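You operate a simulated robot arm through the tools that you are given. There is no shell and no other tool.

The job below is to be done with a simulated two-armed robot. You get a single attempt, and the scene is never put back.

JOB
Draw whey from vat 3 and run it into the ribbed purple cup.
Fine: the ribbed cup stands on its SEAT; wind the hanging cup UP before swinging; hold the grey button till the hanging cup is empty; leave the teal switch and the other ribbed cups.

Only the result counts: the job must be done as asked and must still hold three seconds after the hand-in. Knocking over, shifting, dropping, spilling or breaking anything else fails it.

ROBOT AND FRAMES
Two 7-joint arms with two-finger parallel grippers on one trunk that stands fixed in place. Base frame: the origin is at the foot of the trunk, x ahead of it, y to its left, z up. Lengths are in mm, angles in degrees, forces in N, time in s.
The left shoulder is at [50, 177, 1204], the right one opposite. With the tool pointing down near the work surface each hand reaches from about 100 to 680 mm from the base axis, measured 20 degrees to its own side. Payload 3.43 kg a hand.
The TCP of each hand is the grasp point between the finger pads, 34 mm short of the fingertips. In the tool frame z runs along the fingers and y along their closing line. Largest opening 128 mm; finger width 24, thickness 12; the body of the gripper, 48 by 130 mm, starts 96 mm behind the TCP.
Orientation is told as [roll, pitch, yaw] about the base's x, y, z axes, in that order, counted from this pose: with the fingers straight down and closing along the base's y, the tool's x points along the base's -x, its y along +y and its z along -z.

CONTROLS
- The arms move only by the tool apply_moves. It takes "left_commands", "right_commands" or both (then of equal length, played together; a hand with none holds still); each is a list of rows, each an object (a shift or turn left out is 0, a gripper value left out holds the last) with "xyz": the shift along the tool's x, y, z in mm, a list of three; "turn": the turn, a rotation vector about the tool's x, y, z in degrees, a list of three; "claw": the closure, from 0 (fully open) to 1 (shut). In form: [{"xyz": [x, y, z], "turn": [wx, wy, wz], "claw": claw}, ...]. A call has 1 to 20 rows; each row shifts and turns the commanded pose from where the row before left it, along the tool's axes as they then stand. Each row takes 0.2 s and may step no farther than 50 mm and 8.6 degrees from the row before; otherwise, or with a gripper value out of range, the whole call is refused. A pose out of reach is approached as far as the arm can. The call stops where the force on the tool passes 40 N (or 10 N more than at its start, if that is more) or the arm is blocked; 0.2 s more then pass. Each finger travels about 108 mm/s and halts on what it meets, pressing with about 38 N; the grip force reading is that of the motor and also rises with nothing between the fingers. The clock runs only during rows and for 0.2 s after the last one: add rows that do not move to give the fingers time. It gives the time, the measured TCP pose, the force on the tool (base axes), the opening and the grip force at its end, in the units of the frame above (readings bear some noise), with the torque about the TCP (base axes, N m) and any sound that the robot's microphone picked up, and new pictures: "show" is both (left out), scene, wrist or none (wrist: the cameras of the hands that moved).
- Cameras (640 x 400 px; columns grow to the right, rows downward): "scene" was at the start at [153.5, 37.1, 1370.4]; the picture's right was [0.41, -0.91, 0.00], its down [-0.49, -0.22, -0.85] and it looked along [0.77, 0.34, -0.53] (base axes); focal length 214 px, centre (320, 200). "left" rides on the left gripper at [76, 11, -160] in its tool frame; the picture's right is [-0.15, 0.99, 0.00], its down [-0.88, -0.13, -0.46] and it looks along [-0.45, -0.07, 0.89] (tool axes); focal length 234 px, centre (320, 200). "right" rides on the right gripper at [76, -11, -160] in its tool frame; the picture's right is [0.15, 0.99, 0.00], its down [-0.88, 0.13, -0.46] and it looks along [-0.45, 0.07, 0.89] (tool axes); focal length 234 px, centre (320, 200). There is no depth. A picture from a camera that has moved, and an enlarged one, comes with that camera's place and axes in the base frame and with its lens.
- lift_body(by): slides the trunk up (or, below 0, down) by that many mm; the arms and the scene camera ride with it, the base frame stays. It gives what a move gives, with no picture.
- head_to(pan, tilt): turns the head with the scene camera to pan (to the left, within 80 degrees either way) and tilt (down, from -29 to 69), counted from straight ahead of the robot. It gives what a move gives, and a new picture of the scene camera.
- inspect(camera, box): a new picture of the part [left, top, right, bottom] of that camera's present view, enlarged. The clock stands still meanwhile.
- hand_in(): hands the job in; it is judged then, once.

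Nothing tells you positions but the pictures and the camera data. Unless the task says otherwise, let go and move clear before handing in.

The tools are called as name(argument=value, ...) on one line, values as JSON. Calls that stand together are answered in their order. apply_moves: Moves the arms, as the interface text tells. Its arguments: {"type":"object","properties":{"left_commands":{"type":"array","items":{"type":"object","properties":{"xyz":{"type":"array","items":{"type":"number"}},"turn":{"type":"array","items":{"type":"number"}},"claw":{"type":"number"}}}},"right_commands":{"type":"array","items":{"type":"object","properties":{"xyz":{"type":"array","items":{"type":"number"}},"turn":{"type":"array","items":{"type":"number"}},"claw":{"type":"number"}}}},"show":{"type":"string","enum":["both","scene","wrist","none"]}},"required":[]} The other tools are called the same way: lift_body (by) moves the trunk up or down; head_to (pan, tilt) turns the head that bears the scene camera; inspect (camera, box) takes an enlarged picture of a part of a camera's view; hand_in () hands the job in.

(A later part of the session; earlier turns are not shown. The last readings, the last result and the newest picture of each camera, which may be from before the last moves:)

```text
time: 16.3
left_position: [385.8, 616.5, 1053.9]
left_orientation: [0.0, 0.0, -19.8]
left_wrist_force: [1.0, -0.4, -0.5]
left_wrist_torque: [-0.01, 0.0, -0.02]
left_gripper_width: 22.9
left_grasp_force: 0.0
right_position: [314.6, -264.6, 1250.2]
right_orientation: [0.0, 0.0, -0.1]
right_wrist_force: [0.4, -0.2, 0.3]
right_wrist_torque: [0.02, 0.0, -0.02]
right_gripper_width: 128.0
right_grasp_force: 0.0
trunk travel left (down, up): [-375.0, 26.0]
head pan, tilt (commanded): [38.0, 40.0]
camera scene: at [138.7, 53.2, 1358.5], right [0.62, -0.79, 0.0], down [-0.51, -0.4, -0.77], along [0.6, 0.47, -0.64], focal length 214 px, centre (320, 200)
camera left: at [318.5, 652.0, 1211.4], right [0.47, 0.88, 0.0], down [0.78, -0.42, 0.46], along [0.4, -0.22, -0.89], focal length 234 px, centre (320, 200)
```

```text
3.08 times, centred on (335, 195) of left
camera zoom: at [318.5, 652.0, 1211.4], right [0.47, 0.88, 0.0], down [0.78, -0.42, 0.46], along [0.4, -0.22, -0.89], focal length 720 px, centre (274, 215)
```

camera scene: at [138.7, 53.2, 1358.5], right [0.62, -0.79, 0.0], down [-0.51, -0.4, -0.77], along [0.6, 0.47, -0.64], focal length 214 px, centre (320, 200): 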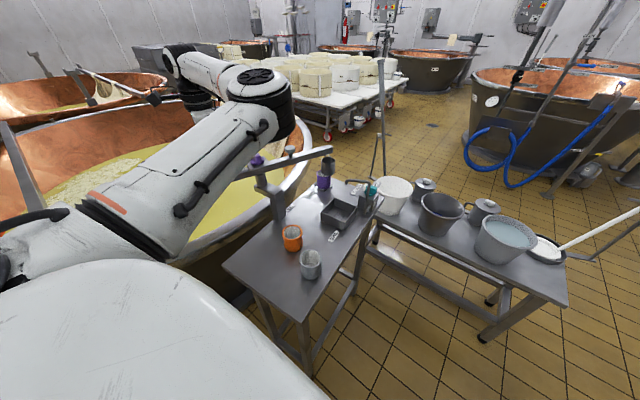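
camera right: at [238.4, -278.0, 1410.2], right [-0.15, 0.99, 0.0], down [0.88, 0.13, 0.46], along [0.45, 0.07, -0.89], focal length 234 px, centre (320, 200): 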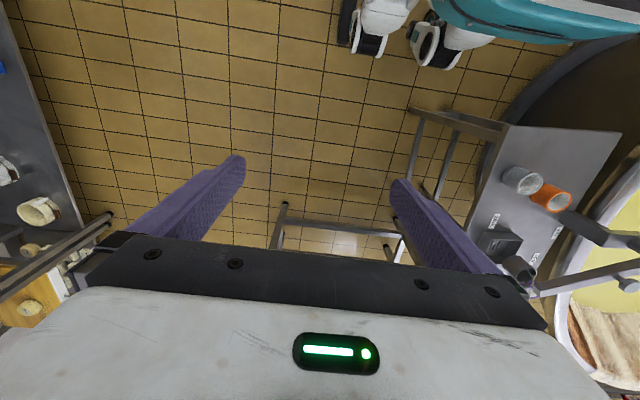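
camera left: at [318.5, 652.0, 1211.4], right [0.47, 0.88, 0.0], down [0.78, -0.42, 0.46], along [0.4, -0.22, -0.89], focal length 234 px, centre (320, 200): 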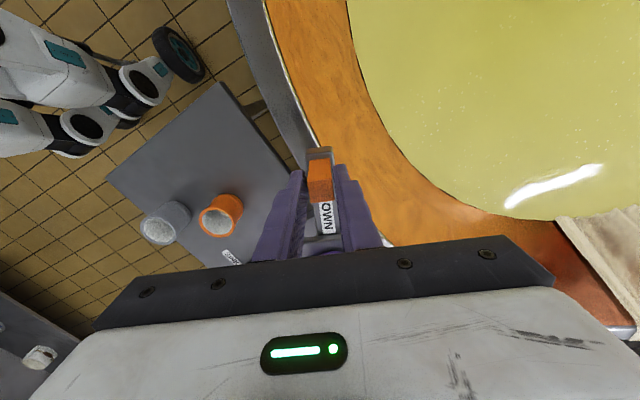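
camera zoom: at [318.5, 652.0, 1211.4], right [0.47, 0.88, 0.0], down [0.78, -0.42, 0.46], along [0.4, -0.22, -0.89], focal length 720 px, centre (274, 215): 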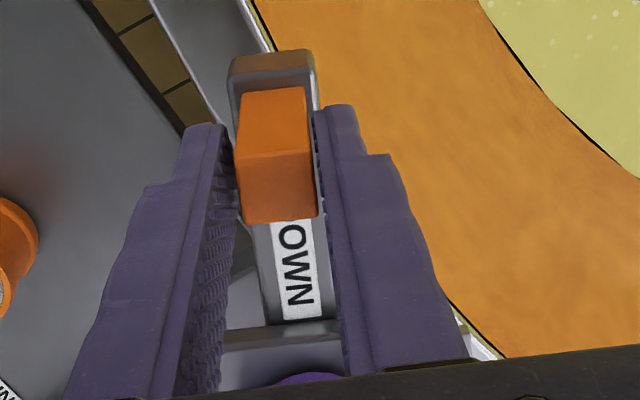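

The cup is nearly over the purple cup at boom -20°, clear above it. I continue past it toward the vat.

apply_moves(left_commands=[{"xyz": [-0.26, -7.46, 0], "turn": [0, 0, -4]}, {"xyz": [-0.26, -7.46, 0], "turn": [0, 0, -4]}, {"xyz": [-0.26, -7.46, 0], "turn": [0, 0, -4]}, {"xyz": [-0.26, -7.46, 0], "turn": [0, 0, -4]}, {"xyz": [-0.26, -7.46, 0], "turn": [0, 0, -4]}, {"xyz": [-0.26, -7.46, 0], "turn": [0, 0, -4]}, {"xyz": [-0.26, -7.46, 0], "turn": [0, 0, -4]}, {"xyz": [-0.26, -7.46, 0], "turn": [0, 0, -4]}, {"xyz": [-0.26, -7.46, 0], "turn": [0, 0, -4]}, {"xyz": [-0.26, -7.46, 0], "turn": [0, 0, -4]}, {}], show="both")

inspect(camera="left", box=[240, 130, 430, 260])

inspect(camera="scene", box=[190, 100, 370, 220])

```text
time: 18.7
left_position: [387.1, 543.2, 1051.9]
left_orientation: [0.1, 0.1, 20.2]
left_wrist_force: [0.7, 0.2, -0.4]
left_wrist_torque: [0.01, 0.05, -0.01]
left_gripper_width: 23.0
left_grasp_force: 0.0
right_position: [314.3, -265.5, 1251.2]
right_orientation: [0.0, 0.0, 0.0]
right_wrist_force: [0.3, 0.9, 0.3]
right_wrist_torque: [-0.01, 0.0, 0.01]
right_gripper_width: 127.9
right_grasp_force: 0.1
trunk travel left (down, up): [-375.0, 26.0]
head pan, tilt (commanded): [38.0, 40.0]
camera scene: at [138.7, 53.2, 1358.5], right [0.62, -0.79, 0.0], down [-0.51, -0.4, -0.77], along [0.6, 0.47, -0.64], focal length 214 px, centre (320, 200)
camera left: at [311.6, 526.9, 1210.2], right [-0.2, 0.98, 0.0], down [0.87, 0.18, 0.46], along [0.45, 0.09, -0.89], focal length 234 px, centre (320, 200)
```

scene: 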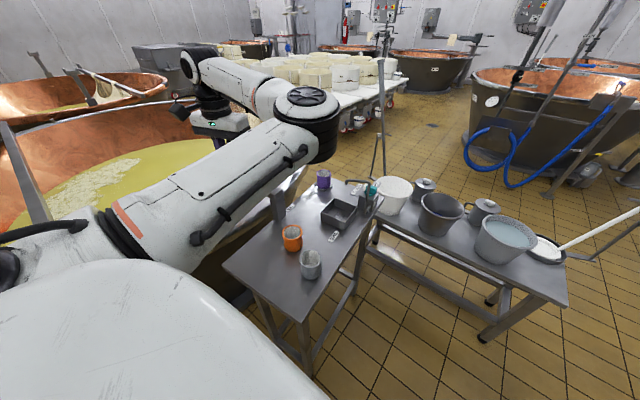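
left: 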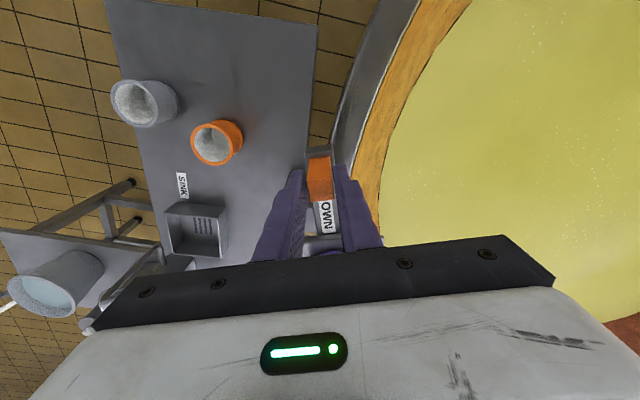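

```text
3.08 times, centred on (335, 195) of left
camera zoom: at [311.6, 526.9, 1210.2], right [-0.2, 0.98, 0.0], down [0.87, 0.18, 0.46], along [0.45, 0.09, -0.89], focal length 720 px, centre (274, 215)
```

zoom: 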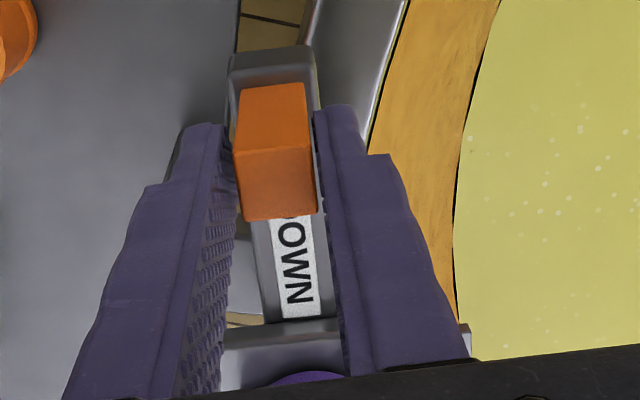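

```text
3.33 times, centred on (280, 160) of scene
camera zoom: at [138.7, 53.2, 1358.5], right [0.62, -0.79, 0.0], down [-0.51, -0.4, -0.77], along [0.6, 0.47, -0.64], focal length 715 px, centre (453, 333)
```

zoom: 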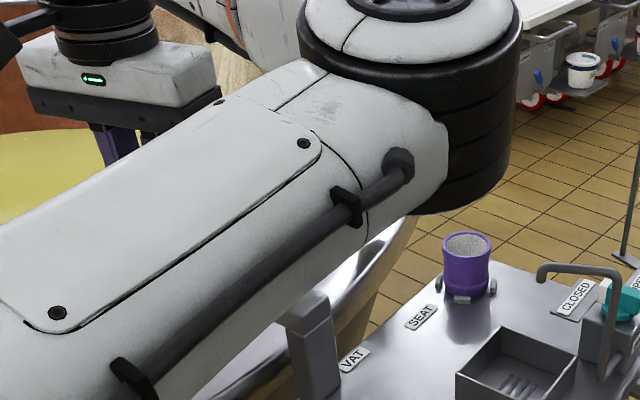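

The swing continues with no resistance. I go on to about +60°.

apply_moves(left_commands=[{"xyz": [-0.26, -7.46, 0], "turn": [0, 0, -4]}, {"xyz": [-0.26, -7.46, 0], "turn": [0, 0, -4]}, {"xyz": [-0.26, -7.46, 0], "turn": [0, 0, -4]}, {"xyz": [-0.26, -7.46, 0], "turn": [0, 0, -4]}, {"xyz": [-0.26, -7.46, 0], "turn": [0, 0, -4]}, {"xyz": [-0.26, -7.46, 0], "turn": [0, 0, -4]}, {"xyz": [-0.26, -7.46, 0], "turn": [0, 0, -4]}, {"xyz": [-0.26, -7.46, 0], "turn": [0, 0, -4]}, {}], show="both")

inspect(camera="left", box=[240, 130, 430, 260])

```text
time: 20.7
left_position: [422.9, 493.9, 1052.6]
left_orientation: [0.0, 0.0, 52.0]
left_wrist_force: [-0.4, 0.7, -0.4]
left_wrist_torque: [0.0, -0.03, 0.02]
left_gripper_width: 23.2
left_grasp_force: 0.1
right_position: [313.8, -266.3, 1250.6]
right_orientation: [0.0, -0.1, 0.0]
right_wrist_force: [0.4, 0.5, -0.3]
right_wrist_torque: [-0.01, 0.01, 0.0]
right_gripper_width: 128.1
right_grasp_force: 0.0
trunk travel left (down, up): [-375.0, 26.0]
head pan, tilt (commanded): [38.0, 40.0]
camera scene: at [138.6, 53.2, 1358.6], right [0.62, -0.79, 0.0], down [-0.51, -0.4, -0.77], along [0.6, 0.47, -0.64], focal length 214 px, centre (320, 200)
camera left: at [367.2, 441.5, 1211.5], right [-0.69, 0.72, 0.0], down [0.64, 0.61, 0.46], along [0.33, 0.31, -0.89], focal length 234 px, centre (320, 200)
```

scene: 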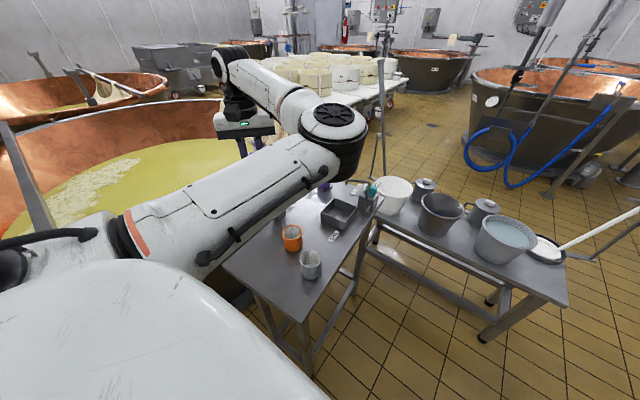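
left: 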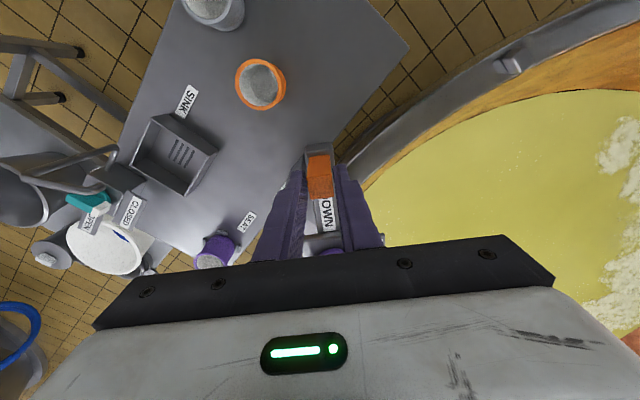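

```text
3.08 times, centred on (335, 195) of left
camera zoom: at [367.2, 441.5, 1211.5], right [-0.69, 0.72, 0.0], down [0.64, 0.61, 0.46], along [0.33, 0.31, -0.89], focal length 720 px, centre (274, 215)
```

zoom: 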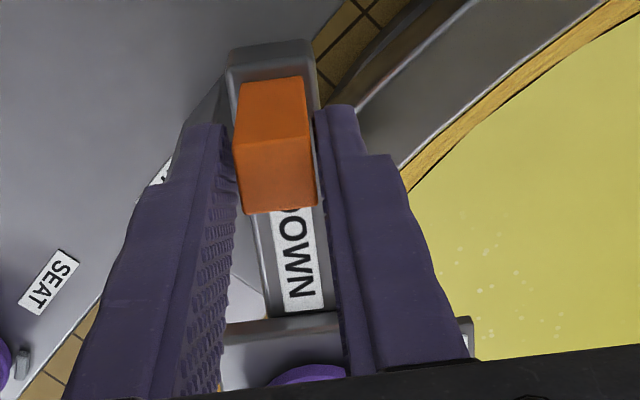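

Still free, with little force. I continue to about +92°, correcting a small radial drift.

apply_moves(left_commands=[{"xyz": [0.04, -7.46, 0], "turn": [0, 0, -4]}, {"xyz": [0.04, -7.46, 0], "turn": [0, 0, -4]}, {"xyz": [0.04, -7.46, 0], "turn": [0, 0, -4]}, {"xyz": [0.04, -7.46, 0], "turn": [0, 0, -4]}, {"xyz": [0.04, -7.46, 0], "turn": [0, 0, -4]}, {"xyz": [0.04, -7.46, 0], "turn": [0, 0, -4]}, {"xyz": [0.04, -7.46, 0], "turn": [0, 0, -4]}, {"xyz": [0.04, -7.46, 0], "turn": [0, 0, -4]}, {"xyz": [0.04, -7.46, 0], "turn": [0, 0, -4]}, {"xyz": [0.04, -7.46, 0], "turn": [0, 0, -4]}, {}], show="both")

inspect(camera="left", box=[240, 130, 430, 260])

```text
time: 23.1
left_position: [432.1, 471.9, 1051.3]
left_orientation: [-0.4, 0.2, 70.7]
left_wrist_force: [0.0, -0.8, 0.9]
left_wrist_torque: [0.02, 0.01, 0.03]
left_gripper_width: 23.1
left_grasp_force: 0.2
left hand out of reach, approached as far as the arm can: row 5, 6, 7, 8, 9, 10
right_position: [314.3, -266.2, 1250.8]
right_orientation: [0.0, 0.0, 0.0]
right_wrist_force: [0.3, 0.5, 0.7]
right_wrist_torque: [0.0, 0.0, 0.02]
right_gripper_width: 127.7
right_grasp_force: 0.0
trunk travel left (down, up): [-375.0, 26.0]
head pan, tilt (commanded): [38.0, 40.0]
camera scene: at [138.7, 53.2, 1358.5], right [0.62, -0.79, 0.0], down [-0.51, -0.4, -0.77], along [0.6, 0.47, -0.64], focal length 214 px, centre (320, 200)
camera left: at [396.5, 404.7, 1209.1], right [-0.89, 0.47, -0.01], down [0.41, 0.79, 0.45], along [0.22, 0.4, -0.89], focal length 234 px, centre (320, 200)
```

scene: 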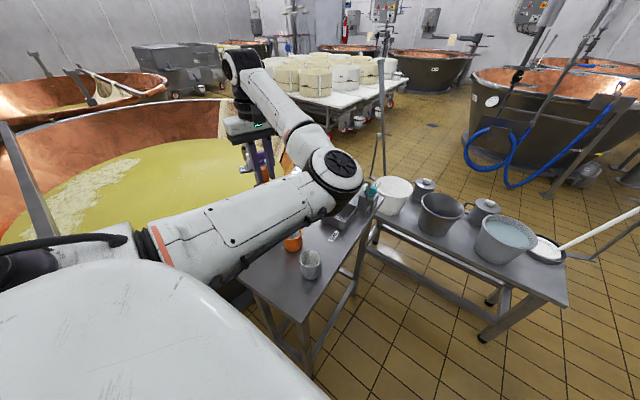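
left: 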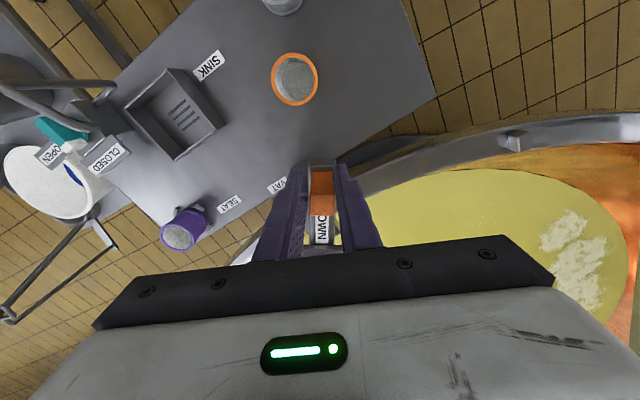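

```text
3.08 times, centred on (335, 195) of left
camera zoom: at [396.5, 404.7, 1209.1], right [-0.89, 0.47, -0.01], down [0.41, 0.79, 0.45], along [0.22, 0.4, -0.89], focal length 720 px, centre (274, 215)
```

zoom: 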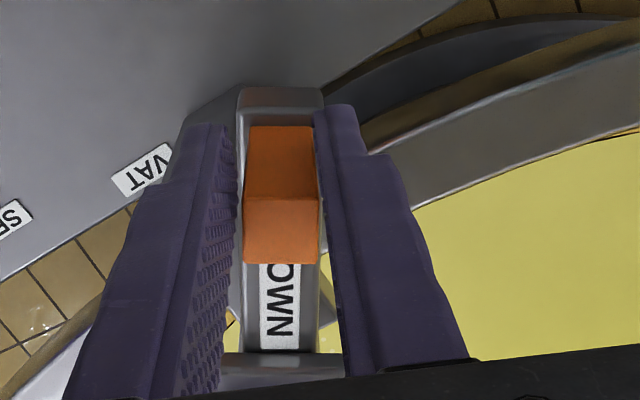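

The left wrist reached its yaw limit near 70° (boom about 66°), so I can't follow with the grip further. I open the fingers, lift clear, and look at where the cup is.

apply_moves(left_commands=[{"claw": 0.5}, {}, {}], show="none")

apply_moves(left_commands=[{"xyz": [0, 0, -25]}, {"xyz": [0, 0, -25]}, {"xyz": [0, 0, -25]}, {}], show="both")

```text
time: 23.9
left_position: [432.2, 471.9, 1051.5]
left_orientation: [-0.5, 0.2, 70.7]
left_wrist_force: [-0.7, 0.7, 0.5]
left_wrist_torque: [0.0, -0.03, -0.01]
left_gripper_width: 64.1
left_grasp_force: 0.1
right_position: [314.4, -264.6, 1249.7]
right_orientation: [0.0, 0.0, 0.0]
right_wrist_force: [-0.1, 0.0, -0.6]
right_wrist_torque: [-0.02, 0.0, 0.02]
right_gripper_width: 127.9
right_grasp_force: 0.1
trunk travel left (down, up): [-375.0, 26.0]
head pan, tilt (commanded): [38.0, 40.0]
```

```text
time: 24.9
left_position: [432.8, 472.2, 1125.0]
left_orientation: [-0.6, 0.2, 70.6]
left_wrist_force: [0.5, 0.3, 0.1]
left_wrist_torque: [-0.01, 0.05, 0.0]
left_gripper_width: 63.6
left_grasp_force: 0.0
right_position: [316.4, -265.7, 1250.2]
right_orientation: [0.1, -0.1, 0.1]
right_wrist_force: [-0.3, 0.3, 0.2]
right_wrist_torque: [-0.01, 0.01, -0.02]
right_gripper_width: 128.0
right_grasp_force: 0.0
trunk travel left (down, up): [-375.0, 26.0]
head pan, tilt (commanded): [38.0, 40.0]
camera scene: at [138.9, 53.3, 1358.5], right [0.62, -0.79, 0.0], down [-0.51, -0.4, -0.77], along [0.6, 0.47, -0.64], focal length 214 px, centre (320, 200)
camera left: at [396.1, 405.5, 1284.1], right [-0.89, 0.47, -0.01], down [0.41, 0.79, 0.45], along [0.22, 0.4, -0.89], focal length 234 px, centre (320, 200)
```

scene: 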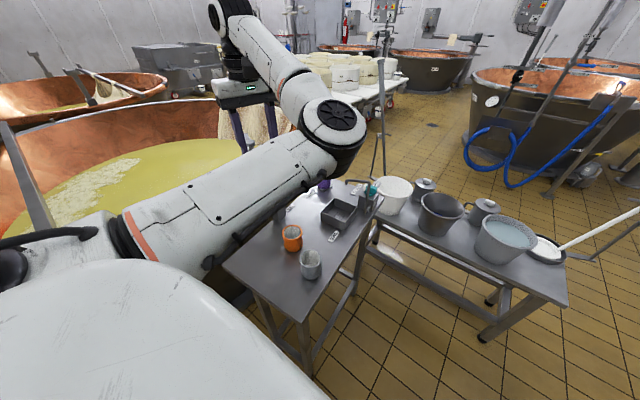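
left: 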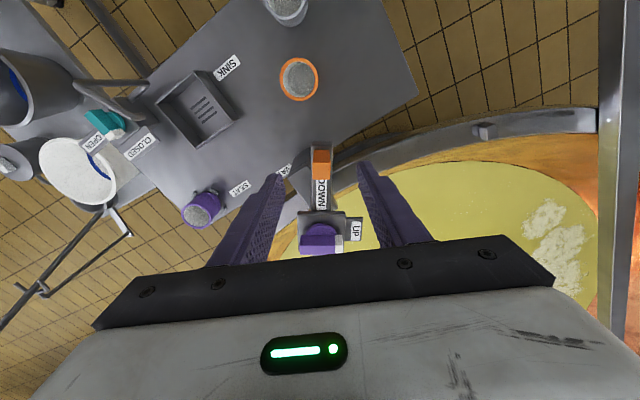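

The hand released and rose cleanly. I raise further and turn the wrist back to yaw 0 to get a clear view.

apply_moves(left_commands=[{"xyz": [0, 0, -30]}, {"xyz": [0, 0, -30]}, {"xyz": [0, 0, -30], "turn": [0, 0, 8.5]}, {"turn": [0, 0, 8.5]}, {"turn": [0, 0, 8.5]}, {"turn": [0, 0, 8.5]}, {"turn": [0, 0, 8.5]}, {"turn": [0, 0, 8.5]}, {"turn": [0, 0, 8.5]}, {"turn": [0, 0, 8.5]}, {"turn": [0, 0, 2.6]}, {}], show="both")

```text
time: 27.5
left_position: [422.3, 473.1, 1213.8]
left_orientation: [-0.4, -0.4, -0.1]
left_wrist_force: [-0.1, -0.6, 0.8]
left_wrist_torque: [0.02, -0.03, 0.01]
left_gripper_width: 63.8
left_grasp_force: 0.0
left hand out of reach, approached as far as the arm can: row 1, 2
right_position: [314.5, -265.5, 1250.2]
right_orientation: [0.1, 0.0, 0.0]
right_wrist_force: [0.9, 0.3, 0.3]
right_wrist_torque: [-0.03, 0.0, -0.02]
right_gripper_width: 128.1
right_grasp_force: 0.1
trunk travel left (down, up): [-375.0, 26.0]
head pan, tilt (commanded): [38.0, 40.0]
camera scene: at [138.7, 53.1, 1358.5], right [0.62, -0.79, 0.0], down [-0.51, -0.4, -0.77], along [0.6, 0.47, -0.64], focal length 214 px, centre (320, 200)
camera left: at [346.1, 484.3, 1370.9], right [0.15, 0.99, -0.01], down [0.88, -0.13, 0.46], along [0.46, -0.07, -0.89], focal length 234 px, centre (320, 200)
```

scene: 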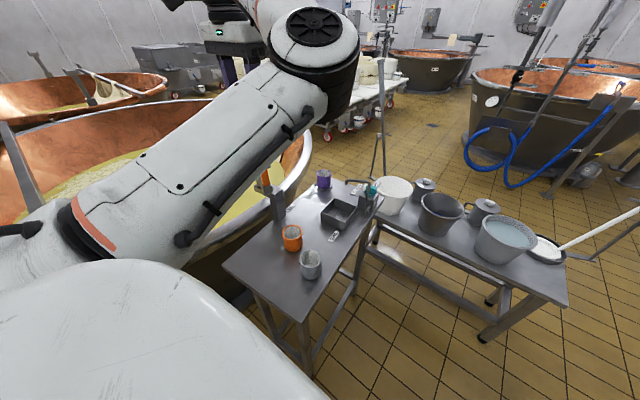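
left: 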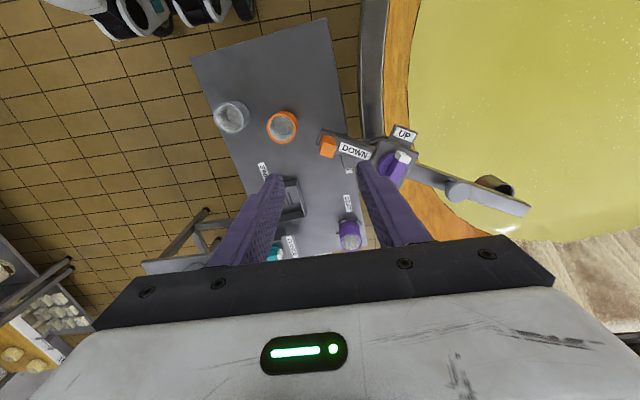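

The boom is now at about 62°, with its cup just over the whey's edge. I shift the hand left to view the vat side.

apply_moves(left_commands=[{"xyz": [18, 44, -5]}, {"xyz": [18, 44, -5]}, {"xyz": [18, 44, -5]}, {"xyz": [18, 44, -5]}, {}], show="both")

inspect(camera="left", box=[230, 120, 450, 250])

inspect(camera="scene", box=[180, 80, 360, 220])

```text
time: 28.7
left_position: [350.4, 651.0, 1231.5]
left_orientation: [-0.3, -0.4, 0.2]
left_wrist_force: [0.1, -0.1, -1.0]
left_wrist_torque: [0.02, -0.01, -0.01]
left_gripper_width: 63.9
left_grasp_force: 0.1
right_position: [315.4, -267.3, 1250.8]
right_orientation: [0.0, 0.0, 0.0]
right_wrist_force: [-0.4, 0.1, -0.6]
right_wrist_torque: [0.0, 0.03, 0.0]
right_gripper_width: 128.0
right_grasp_force: 0.0
trunk travel left (down, up): [-375.0, 26.0]
head pan, tilt (commanded): [38.0, 40.0]
camera scene: at [139.1, 52.6, 1358.5], right [0.62, -0.79, 0.0], down [-0.51, -0.4, -0.77], along [0.6, 0.47, -0.64], focal length 214 px, centre (320, 200)
camera left: at [274.1, 661.4, 1389.4], right [0.15, 0.99, 0.0], down [0.88, -0.13, 0.46], along [0.46, -0.07, -0.89], focal length 234 px, centre (320, 200)
```

scene: 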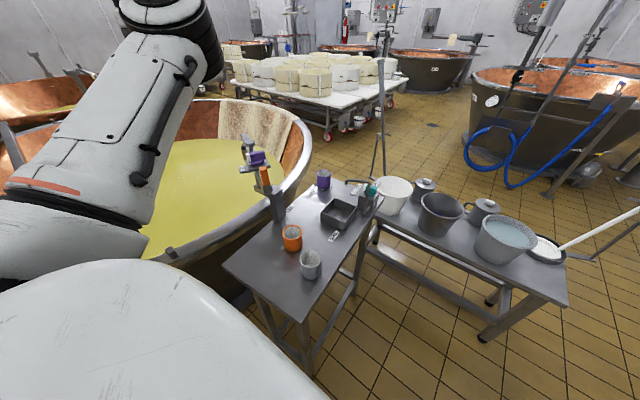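
left: 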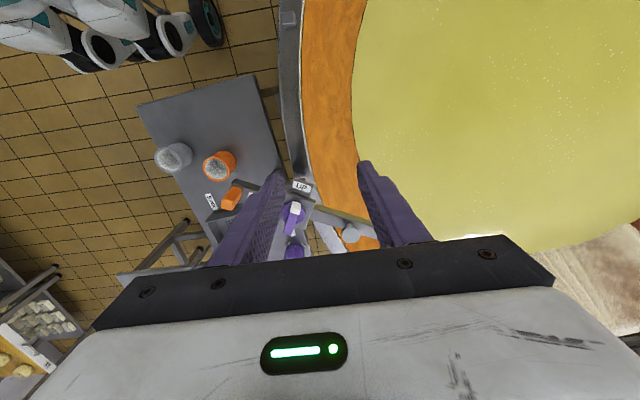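

```text
2.91 times, centred on (340, 185) of left
camera zoom: at [274.1, 661.4, 1389.4], right [0.15, 0.99, 0.0], down [0.88, -0.13, 0.46], along [0.46, -0.07, -0.89], focal length 681 px, centre (262, 244)
```

zoom: 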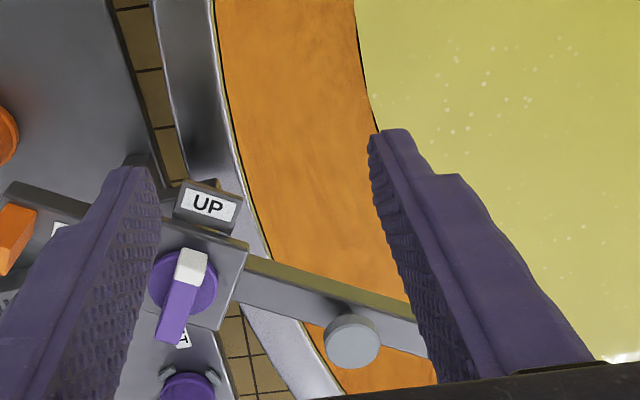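

```text
2.86 times, centred on (270, 150) of scene
camera zoom: at [139.1, 52.6, 1358.5], right [0.62, -0.79, 0.0], down [-0.51, -0.4, -0.77], along [0.6, 0.47, -0.64], focal length 613 px, centre (463, 343)
```

zoom: 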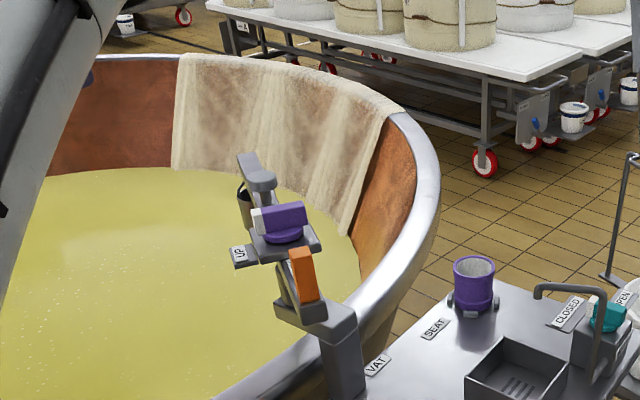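

The boom points away at about 62° and needs to go deeper over the whey (about 100°). I close the fingers and place them on the near side of the handle to push it forward.

apply_moves(left_commands=[{"xyz": [-8, -44, 0], "claw": 1.0}, {"xyz": [-8, -44, 0]}, {"xyz": [-8, -44, 0]}, {"xyz": [-8, -44, 0]}, {"xyz": [0, 0, 44]}, {"xyz": [0, 0, 44]}, {"xyz": [0, 0, 44]}, {"xyz": [0, 0, 43]}, {}], show="both")

inspect(camera="left", box=[230, 120, 450, 250])

```text
time: 30.7
left_position: [383.6, 471.7, 1058.1]
left_orientation: [-0.4, -0.3, 0.0]
left_wrist_force: [-0.9, 0.1, 1.2]
left_wrist_torque: [0.0, 0.02, 0.03]
left_gripper_width: 0.0
left_grasp_force: 33.1
right_position: [314.3, -265.4, 1249.8]
right_orientation: [0.0, 0.0, -0.1]
right_wrist_force: [-0.2, -0.8, -0.2]
right_wrist_torque: [0.04, -0.02, 0.02]
right_gripper_width: 128.1
right_grasp_force: 0.0
trunk travel left (down, up): [-375.0, 26.0]
head pan, tilt (commanded): [38.0, 40.0]
camera scene: at [138.6, 53.1, 1358.6], right [0.62, -0.79, 0.0], down [-0.51, -0.4, -0.77], along [0.6, 0.47, -0.64], focal length 214 px, centre (320, 200)
camera left: at [305.6, 483.3, 1216.0], right [0.14, 0.99, -0.01], down [0.88, -0.13, 0.46], along [0.46, -0.07, -0.89], focal length 234 px, centre (320, 200)
```

scene: 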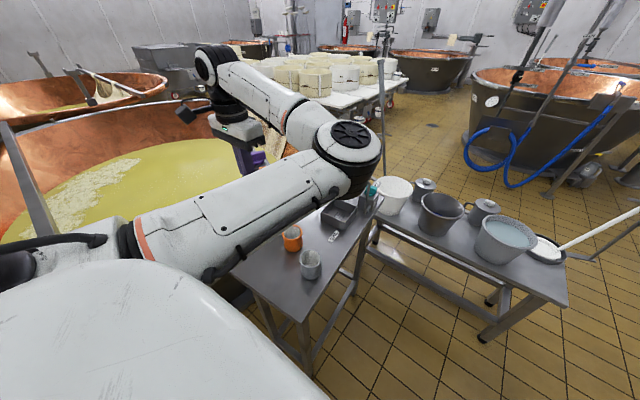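
left: 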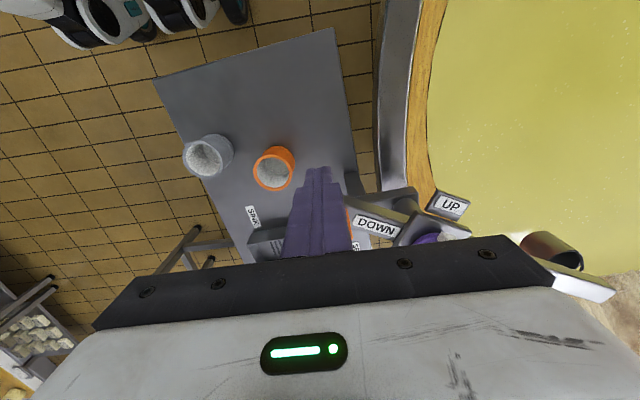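

```text
2.91 times, centred on (340, 185) of left
camera zoom: at [305.6, 483.3, 1216.0], right [0.14, 0.99, -0.01], down [0.88, -0.13, 0.46], along [0.46, -0.07, -0.89], focal length 681 px, centre (262, 244)
```

zoom: 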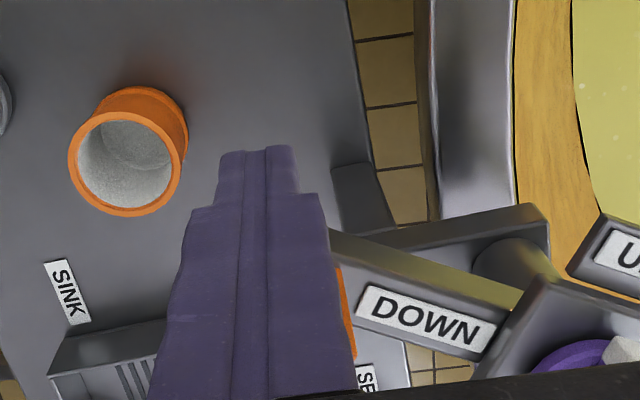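

The fingers are just in front of the handle but slightly right of it. I shift +8 in y and push forward in small steps.

apply_moves(left_commands=[{"xyz": [0, 8, 0]}, {"xyz": [-10, 0, 0]}, {"xyz": [-10, 0, 0]}, {"xyz": [-8, 0, 0]}, {"xyz": [-8, 0, 0]}, {"xyz": [-8, 0, 0]}, {"xyz": [-8, 0, 0]}, {"xyz": [-8, 0, 0]}, {}], show="both")

inspect(camera="left", box=[230, 120, 450, 250])

```text
time: 32.7
left_position: [444.1, 479.5, 1057.6]
left_orientation: [-0.5, -0.5, 0.1]
left_wrist_force: [-0.5, 0.5, -1.1]
left_wrist_torque: [0.01, -0.01, -0.02]
left_gripper_width: 0.0
left_grasp_force: 33.0
right_position: [315.0, -265.4, 1250.3]
right_orientation: [0.0, 0.0, 0.0]
right_wrist_force: [0.0, 0.2, -0.7]
right_wrist_torque: [-0.04, 0.0, 0.0]
right_gripper_width: 128.0
right_grasp_force: 0.0
trunk travel left (down, up): [-375.0, 26.0]
head pan, tilt (commanded): [38.0, 40.0]
camera scene: at [138.7, 53.1, 1358.6], right [0.62, -0.79, 0.0], down [-0.51, -0.4, -0.77], along [0.6, 0.47, -0.64], focal length 214 px, centre (320, 200)
camera left: at [366.9, 491.4, 1215.8], right [0.14, 0.99, 0.0], down [0.88, -0.13, 0.46], along [0.46, -0.07, -0.89], focal length 234 px, centre (320, 200)
```

scene: 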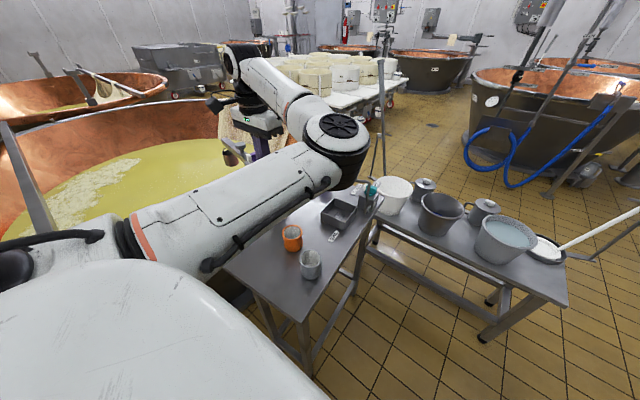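
left: 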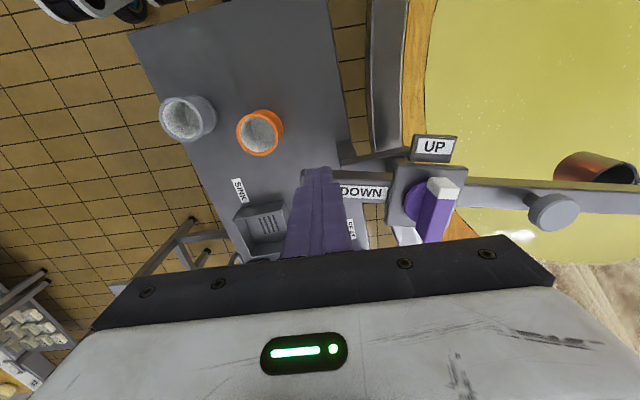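

```text
2.91 times, centred on (340, 185) of left
camera zoom: at [366.9, 491.4, 1215.8], right [0.14, 0.99, 0.0], down [0.88, -0.13, 0.46], along [0.46, -0.07, -0.89], focal length 681 px, centre (262, 244)
```

zoom: 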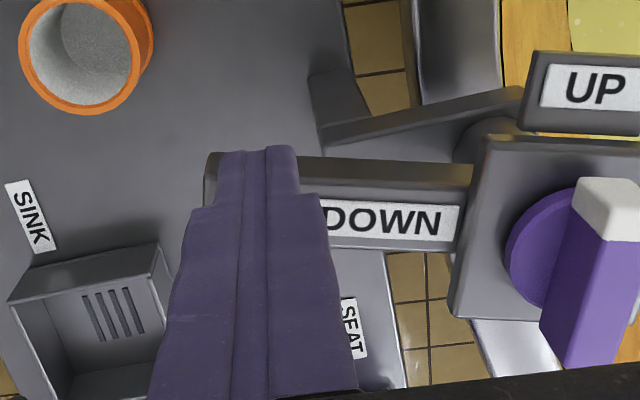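

The boom has moved to about 80°. I push 40 mm further to reach about 100°.

apply_moves(left_commands=[{"xyz": [-8, 0, 0]}, {"xyz": [-8, -1, 0]}, {"xyz": [-8, -1, 0]}, {"xyz": [-8, -1, 0]}, {"xyz": [-6, 0, 0]}, {}], show="both")

inspect(camera="left", box=[230, 100, 640, 250])

```text
time: 34.1
left_position: [475.1, 477.2, 1058.0]
left_orientation: [-0.5, 0.1, 0.4]
left_wrist_force: [-30.2, -5.7, -5.6]
left_wrist_torque: [-0.1, 0.64, -0.27]
left_gripper_width: 0.0
left_grasp_force: 33.1
right_position: [311.9, -265.2, 1252.1]
right_orientation: [0.0, -0.2, -0.1]
right_wrist_force: [-0.5, 0.3, 0.2]
right_wrist_torque: [0.01, -0.04, 0.03]
right_gripper_width: 128.3
right_grasp_force: 0.1
trunk travel left (down, up): [-375.0, 26.0]
head pan, tilt (commanded): [38.0, 40.0]
camera scene: at [135.2, 52.8, 1358.9], right [0.62, -0.79, 0.0], down [-0.5, -0.4, -0.77], along [0.61, 0.47, -0.64], focal length 214 px, centre (320, 200)
camera left: at [400.0, 489.1, 1216.6], right [0.14, 0.99, -0.01], down [0.88, -0.12, 0.46], along [0.45, -0.07, -0.89], focal length 234 px, centre (320, 200)
```

scene: 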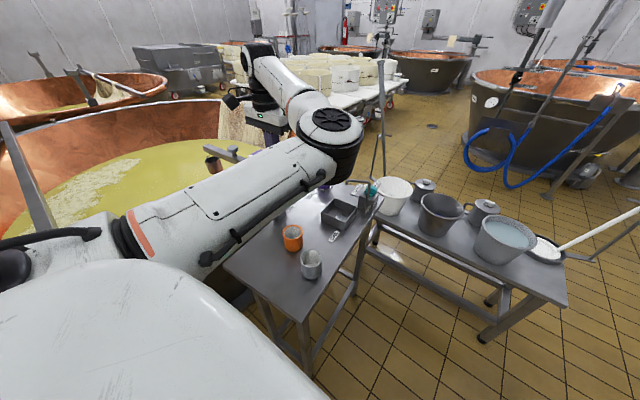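
left: 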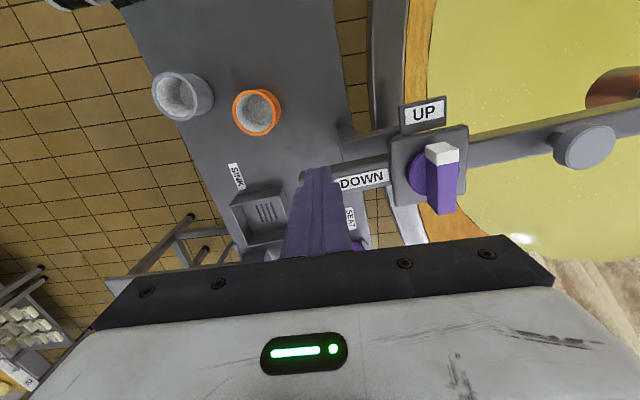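

```text
1.56 times, centred on (435, 175) of left
camera zoom: at [400.0, 489.1, 1216.6], right [0.14, 0.99, -0.01], down [0.88, -0.12, 0.46], along [0.45, -0.07, -0.89], focal length 366 px, centre (140, 239)
```

zoom: 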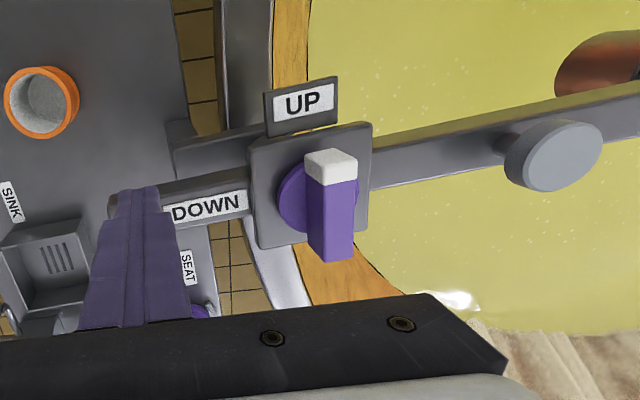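

The push met a hard stop (30 N), so the boom is at its end stop over the vat, about 96°. I back off, lift, and take a look from above.

apply_moves(left_commands=[{"xyz": [15, 0, 0]}, {"xyz": [15, 0, 0]}, {"xyz": [15, 0, -25]}, {"xyz": [0, 0, -40]}, {"xyz": [0, 0, -40]}, {"xyz": [0, 20, -20]}, {"xyz": [0, 40, 0]}, {"xyz": [0, 40, 0]}, {"xyz": [0, 0, 0]}], show="both")

inspect(camera="left", box=[230, 100, 640, 250])

inspect(camera="scene", box=[180, 80, 360, 220])

```text
time: 36.1
left_position: [434.9, 577.5, 1182.5]
left_orientation: [-0.5, -0.4, 0.1]
left_wrist_force: [0.4, 0.2, 0.1]
left_wrist_torque: [-0.01, 0.03, 0.02]
left_gripper_width: 0.1
left_grasp_force: 33.4
right_position: [315.1, -265.0, 1250.3]
right_orientation: [-0.1, 0.0, 0.1]
right_wrist_force: [0.4, 0.9, 0.0]
right_wrist_torque: [0.04, 0.02, 0.02]
right_gripper_width: 127.9
right_grasp_force: 0.0
trunk travel left (down, up): [-375.0, 26.0]
head pan, tilt (commanded): [38.0, 40.0]
camera scene: at [138.8, 52.6, 1358.6], right [0.62, -0.79, 0.0], down [-0.51, -0.4, -0.77], along [0.6, 0.47, -0.64], focal length 214 px, centre (320, 200)
camera left: at [358.1, 588.8, 1340.8], right [0.14, 0.99, -0.01], down [0.88, -0.13, 0.46], along [0.46, -0.07, -0.89], focal length 234 px, centre (320, 200)
```

scene: 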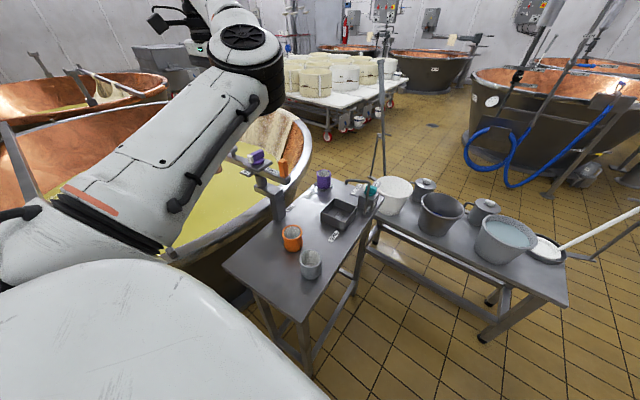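
left: 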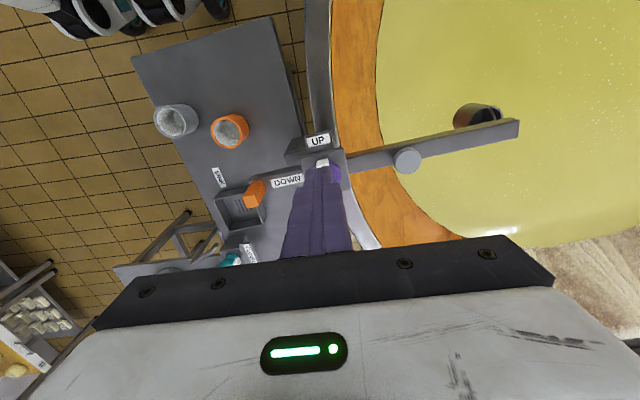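

```text
1.56 times, centred on (435, 175) of left
camera zoom: at [358.1, 588.8, 1340.8], right [0.14, 0.99, -0.01], down [0.88, -0.13, 0.46], along [0.46, -0.07, -0.89], focal length 366 px, centre (140, 239)
```

zoom: 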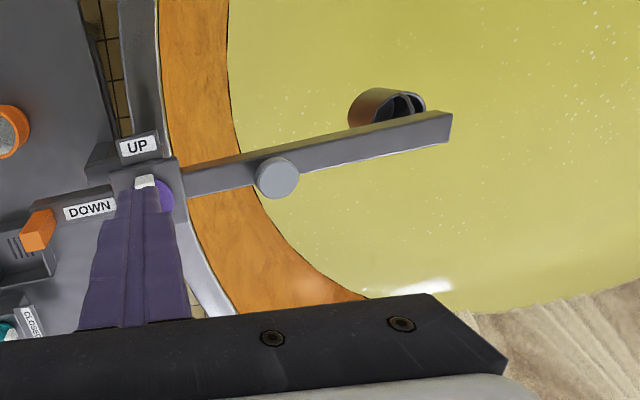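

```text
2.86 times, centred on (270, 150) of scene
camera zoom: at [138.8, 52.6, 1358.6], right [0.62, -0.79, 0.0], down [-0.51, -0.4, -0.77], along [0.6, 0.47, -0.64], focal length 613 px, centre (463, 343)
```

zoom: 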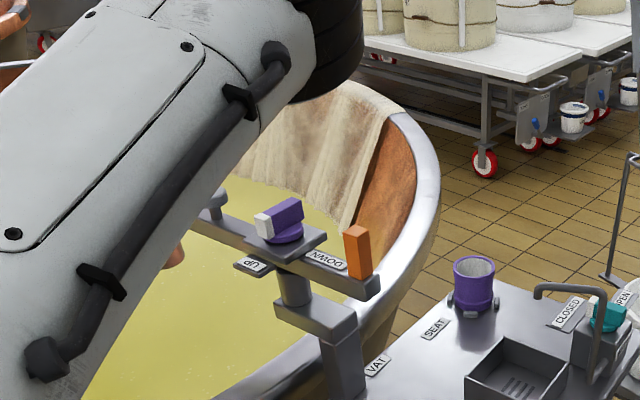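

The boom sits at about 97° with the cup over the whey, and it stays. I open the fingers and test whether a lengthwise pinch of the winder bar (yaw -83) is reachable above the knob.

apply_moves(left_commands=[{"xyz": [-25, 0, -10], "claw": 0.2}, {"xyz": [-25, 0, -10]}, {"turn": [0, 0, 8.3]}, {"turn": [0, 0, 8.3]}, {"turn": [0, 0, 8.3]}, {"turn": [0, 0, 8.3]}, {"turn": [0, 0, 8.3]}, {"turn": [0, 0, 8.3]}, {"turn": [0, 0, 8.3]}, {"turn": [0, 0, 8.3]}, {"turn": [0, 0, 8.3]}, {"turn": [0, 0, 8.3]}, {}], show="both")

inspect(camera="left", box=[230, 100, 430, 250])

inspect(camera="scene", box=[180, 80, 360, 220])

```text
time: 38.9
left_position: [486.1, 577.4, 1202.2]
left_orientation: [0.3, -0.5, -83.0]
left_wrist_force: [-0.5, -0.4, -0.3]
left_wrist_torque: [0.0, 0.0, -0.03]
left_gripper_width: 102.7
left_grasp_force: 0.0
right_position: [314.9, -264.7, 1250.3]
right_orientation: [-0.1, 0.0, 0.0]
right_wrist_force: [0.3, 0.5, 0.8]
right_wrist_torque: [-0.03, 0.0, 0.0]
right_gripper_width: 128.0
right_grasp_force: 0.1
trunk travel left (down, up): [-375.0, 26.0]
head pan, tilt (commanded): [38.0, 40.0]
camera scene: at [138.7, 53.1, 1358.5], right [0.62, -0.79, 0.0], down [-0.51, -0.4, -0.77], along [0.6, 0.47, -0.64], focal length 214 px, centre (320, 200)
camera left: at [486.1, 655.0, 1360.8], right [1.0, -0.03, 0.01], down [-0.03, -0.89, 0.46], along [0.0, -0.46, -0.89], focal length 234 px, centre (320, 200)
```

scene: 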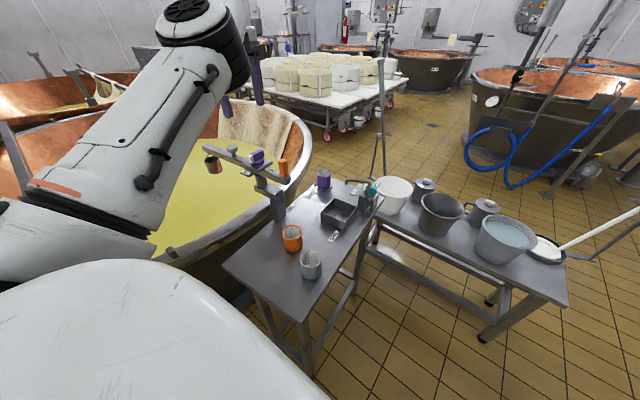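
left: 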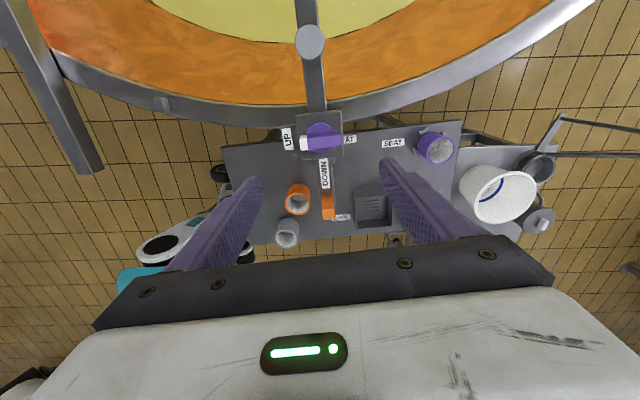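

```text
2.67 times, centred on (330, 175) of left
camera zoom: at [486.1, 655.0, 1360.8], right [1.0, -0.03, 0.01], down [-0.03, -0.89, 0.46], along [0.0, -0.46, -0.89], focal length 624 px, centre (293, 267)
```

zoom: 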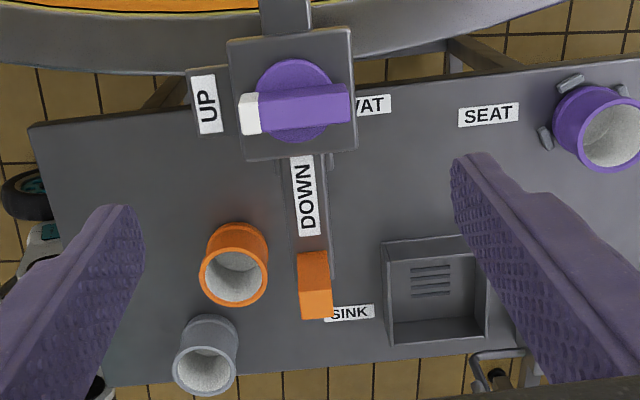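

```text
2.86 times, centred on (270, 150) of scene
camera zoom: at [138.7, 53.1, 1358.5], right [0.62, -0.79, 0.0], down [-0.51, -0.4, -0.77], along [0.6, 0.47, -0.64], focal length 613 px, centre (463, 343)
```

zoom: 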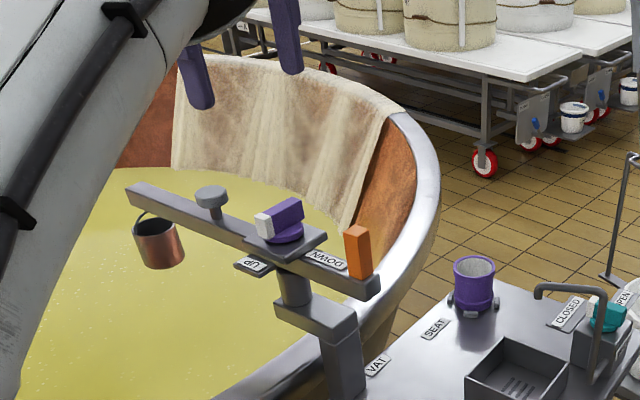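

Yaw -83 is reachable and I see the winder bar clearly: about 59 mm long, centred near (488,579), pointing at UP. I lower the open fingers around the bar's two ends.

apply_moves(left_commands=[{"xyz": [1.3, 2.2, 30]}, {"xyz": [0, 0, 30]}, {"xyz": [0, 0, 30]}, {"xyz": [0, 0, 30]}, {"xyz": [0, 0, 20]}, {}], show="both")

inspect(camera="left", box=[230, 100, 430, 250])

inspect(camera="scene", box=[200, 110, 320, 200])

```text
time: 40.3
left_position: [488.2, 578.5, 1063.6]
left_orientation: [0.3, -0.5, -82.9]
left_wrist_force: [0.5, -0.1, -1.0]
left_wrist_torque: [-0.03, -0.03, -0.01]
left_gripper_width: 102.5
left_grasp_force: 0.1
right_position: [315.1, -266.4, 1251.6]
right_orientation: [0.0, 0.0, 0.0]
right_wrist_force: [0.0, -1.0, 0.2]
right_wrist_torque: [0.0, 0.01, -0.01]
right_gripper_width: 128.4
right_grasp_force: 0.1
trunk travel left (down, up): [-375.0, 26.0]
head pan, tilt (commanded): [38.0, 40.0]
camera scene: at [138.6, 53.1, 1358.6], right [0.62, -0.79, 0.0], down [-0.51, -0.4, -0.77], along [0.6, 0.47, -0.64], focal length 214 px, centre (320, 200)
camera left: at [489.0, 655.2, 1220.6], right [1.0, -0.02, 0.01], down [-0.02, -0.89, 0.46], along [0.0, -0.46, -0.89], focal length 234 px, centre (320, 200)
```

scene: 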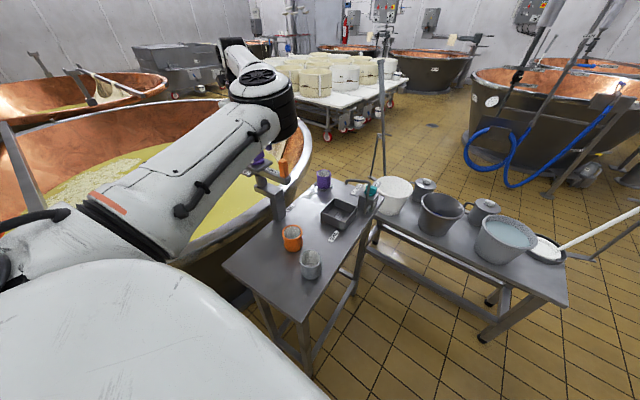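
left: 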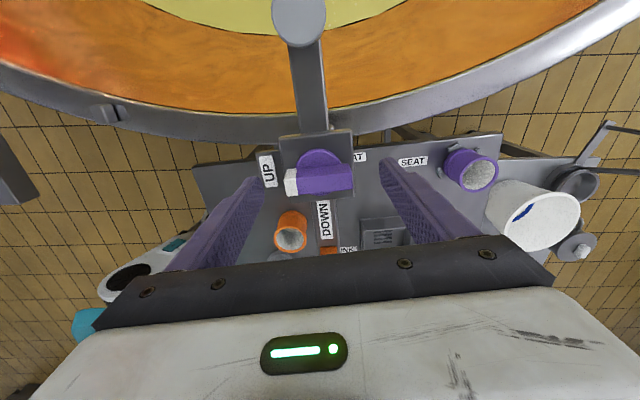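

```text
2.67 times, centred on (330, 175) of left
camera zoom: at [489.0, 655.2, 1220.6], right [1.0, -0.02, 0.01], down [-0.02, -0.89, 0.46], along [0.0, -0.46, -0.89], focal length 624 px, centre (293, 267)
```

zoom: 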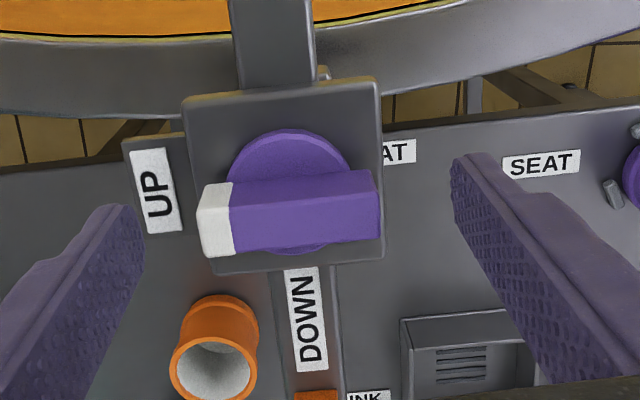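

```text
4.44 times, centred on (260, 155) of scene
camera zoom: at [138.6, 53.1, 1358.6], right [0.62, -0.79, 0.0], down [-0.51, -0.4, -0.77], along [0.6, 0.47, -0.64], focal length 953 px, centre (587, 400)
```

zoom: 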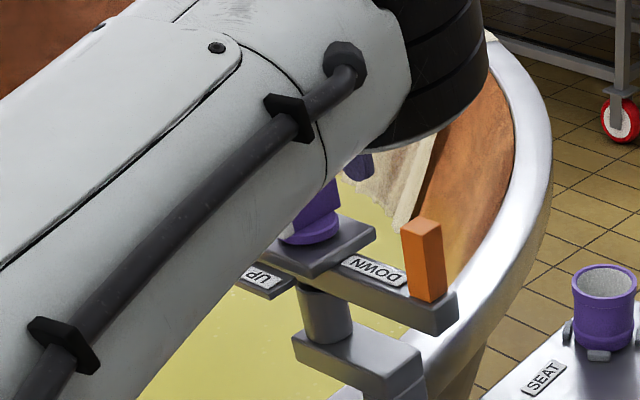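

The fingers straddle both bar ends and are well centred. I lower 7 mm more and pinch the bar.

apply_moves(left_commands=[{"xyz": [0, 0, 7]}, {"claw": 0.5}, {"claw": 0.6}, {}, {}], show="wrist")

inspect(camera="left", box=[230, 100, 430, 250])

```text
time: 41.5
left_position: [487.9, 579.0, 1056.6]
left_orientation: [0.3, -0.3, -82.9]
left_wrist_force: [-3.7, -0.9, -0.2]
left_wrist_torque: [-0.3, 0.77, -0.12]
left_gripper_width: 56.2
left_grasp_force: 45.2
right_position: [315.0, -266.6, 1250.7]
right_orientation: [-0.1, 0.1, -0.1]
right_wrist_force: [-0.2, 0.2, 0.5]
right_wrist_torque: [0.02, 0.02, -0.01]
right_gripper_width: 128.0
right_grasp_force: 0.1
trunk travel left (down, up): [-375.0, 26.0]
head pan, tilt (commanded): [38.0, 40.0]
camera left: at [488.2, 655.4, 1213.7], right [1.0, -0.02, 0.01], down [-0.02, -0.89, 0.46], along [-0.01, -0.46, -0.89], focal length 234 px, centre (320, 200)
```

left: 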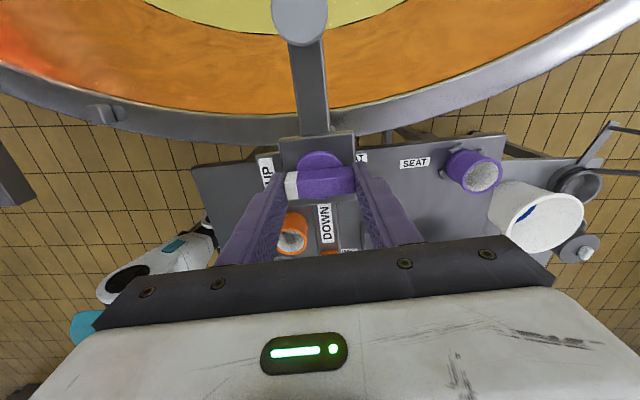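

```text
2.67 times, centred on (330, 175) of left
camera zoom: at [488.2, 655.4, 1213.7], right [1.0, -0.02, 0.01], down [-0.02, -0.89, 0.46], along [-0.01, -0.46, -0.89], focal length 624 px, centre (293, 267)
```

zoom: 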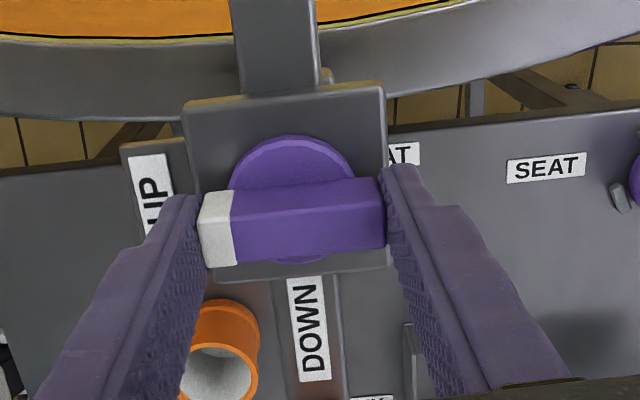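

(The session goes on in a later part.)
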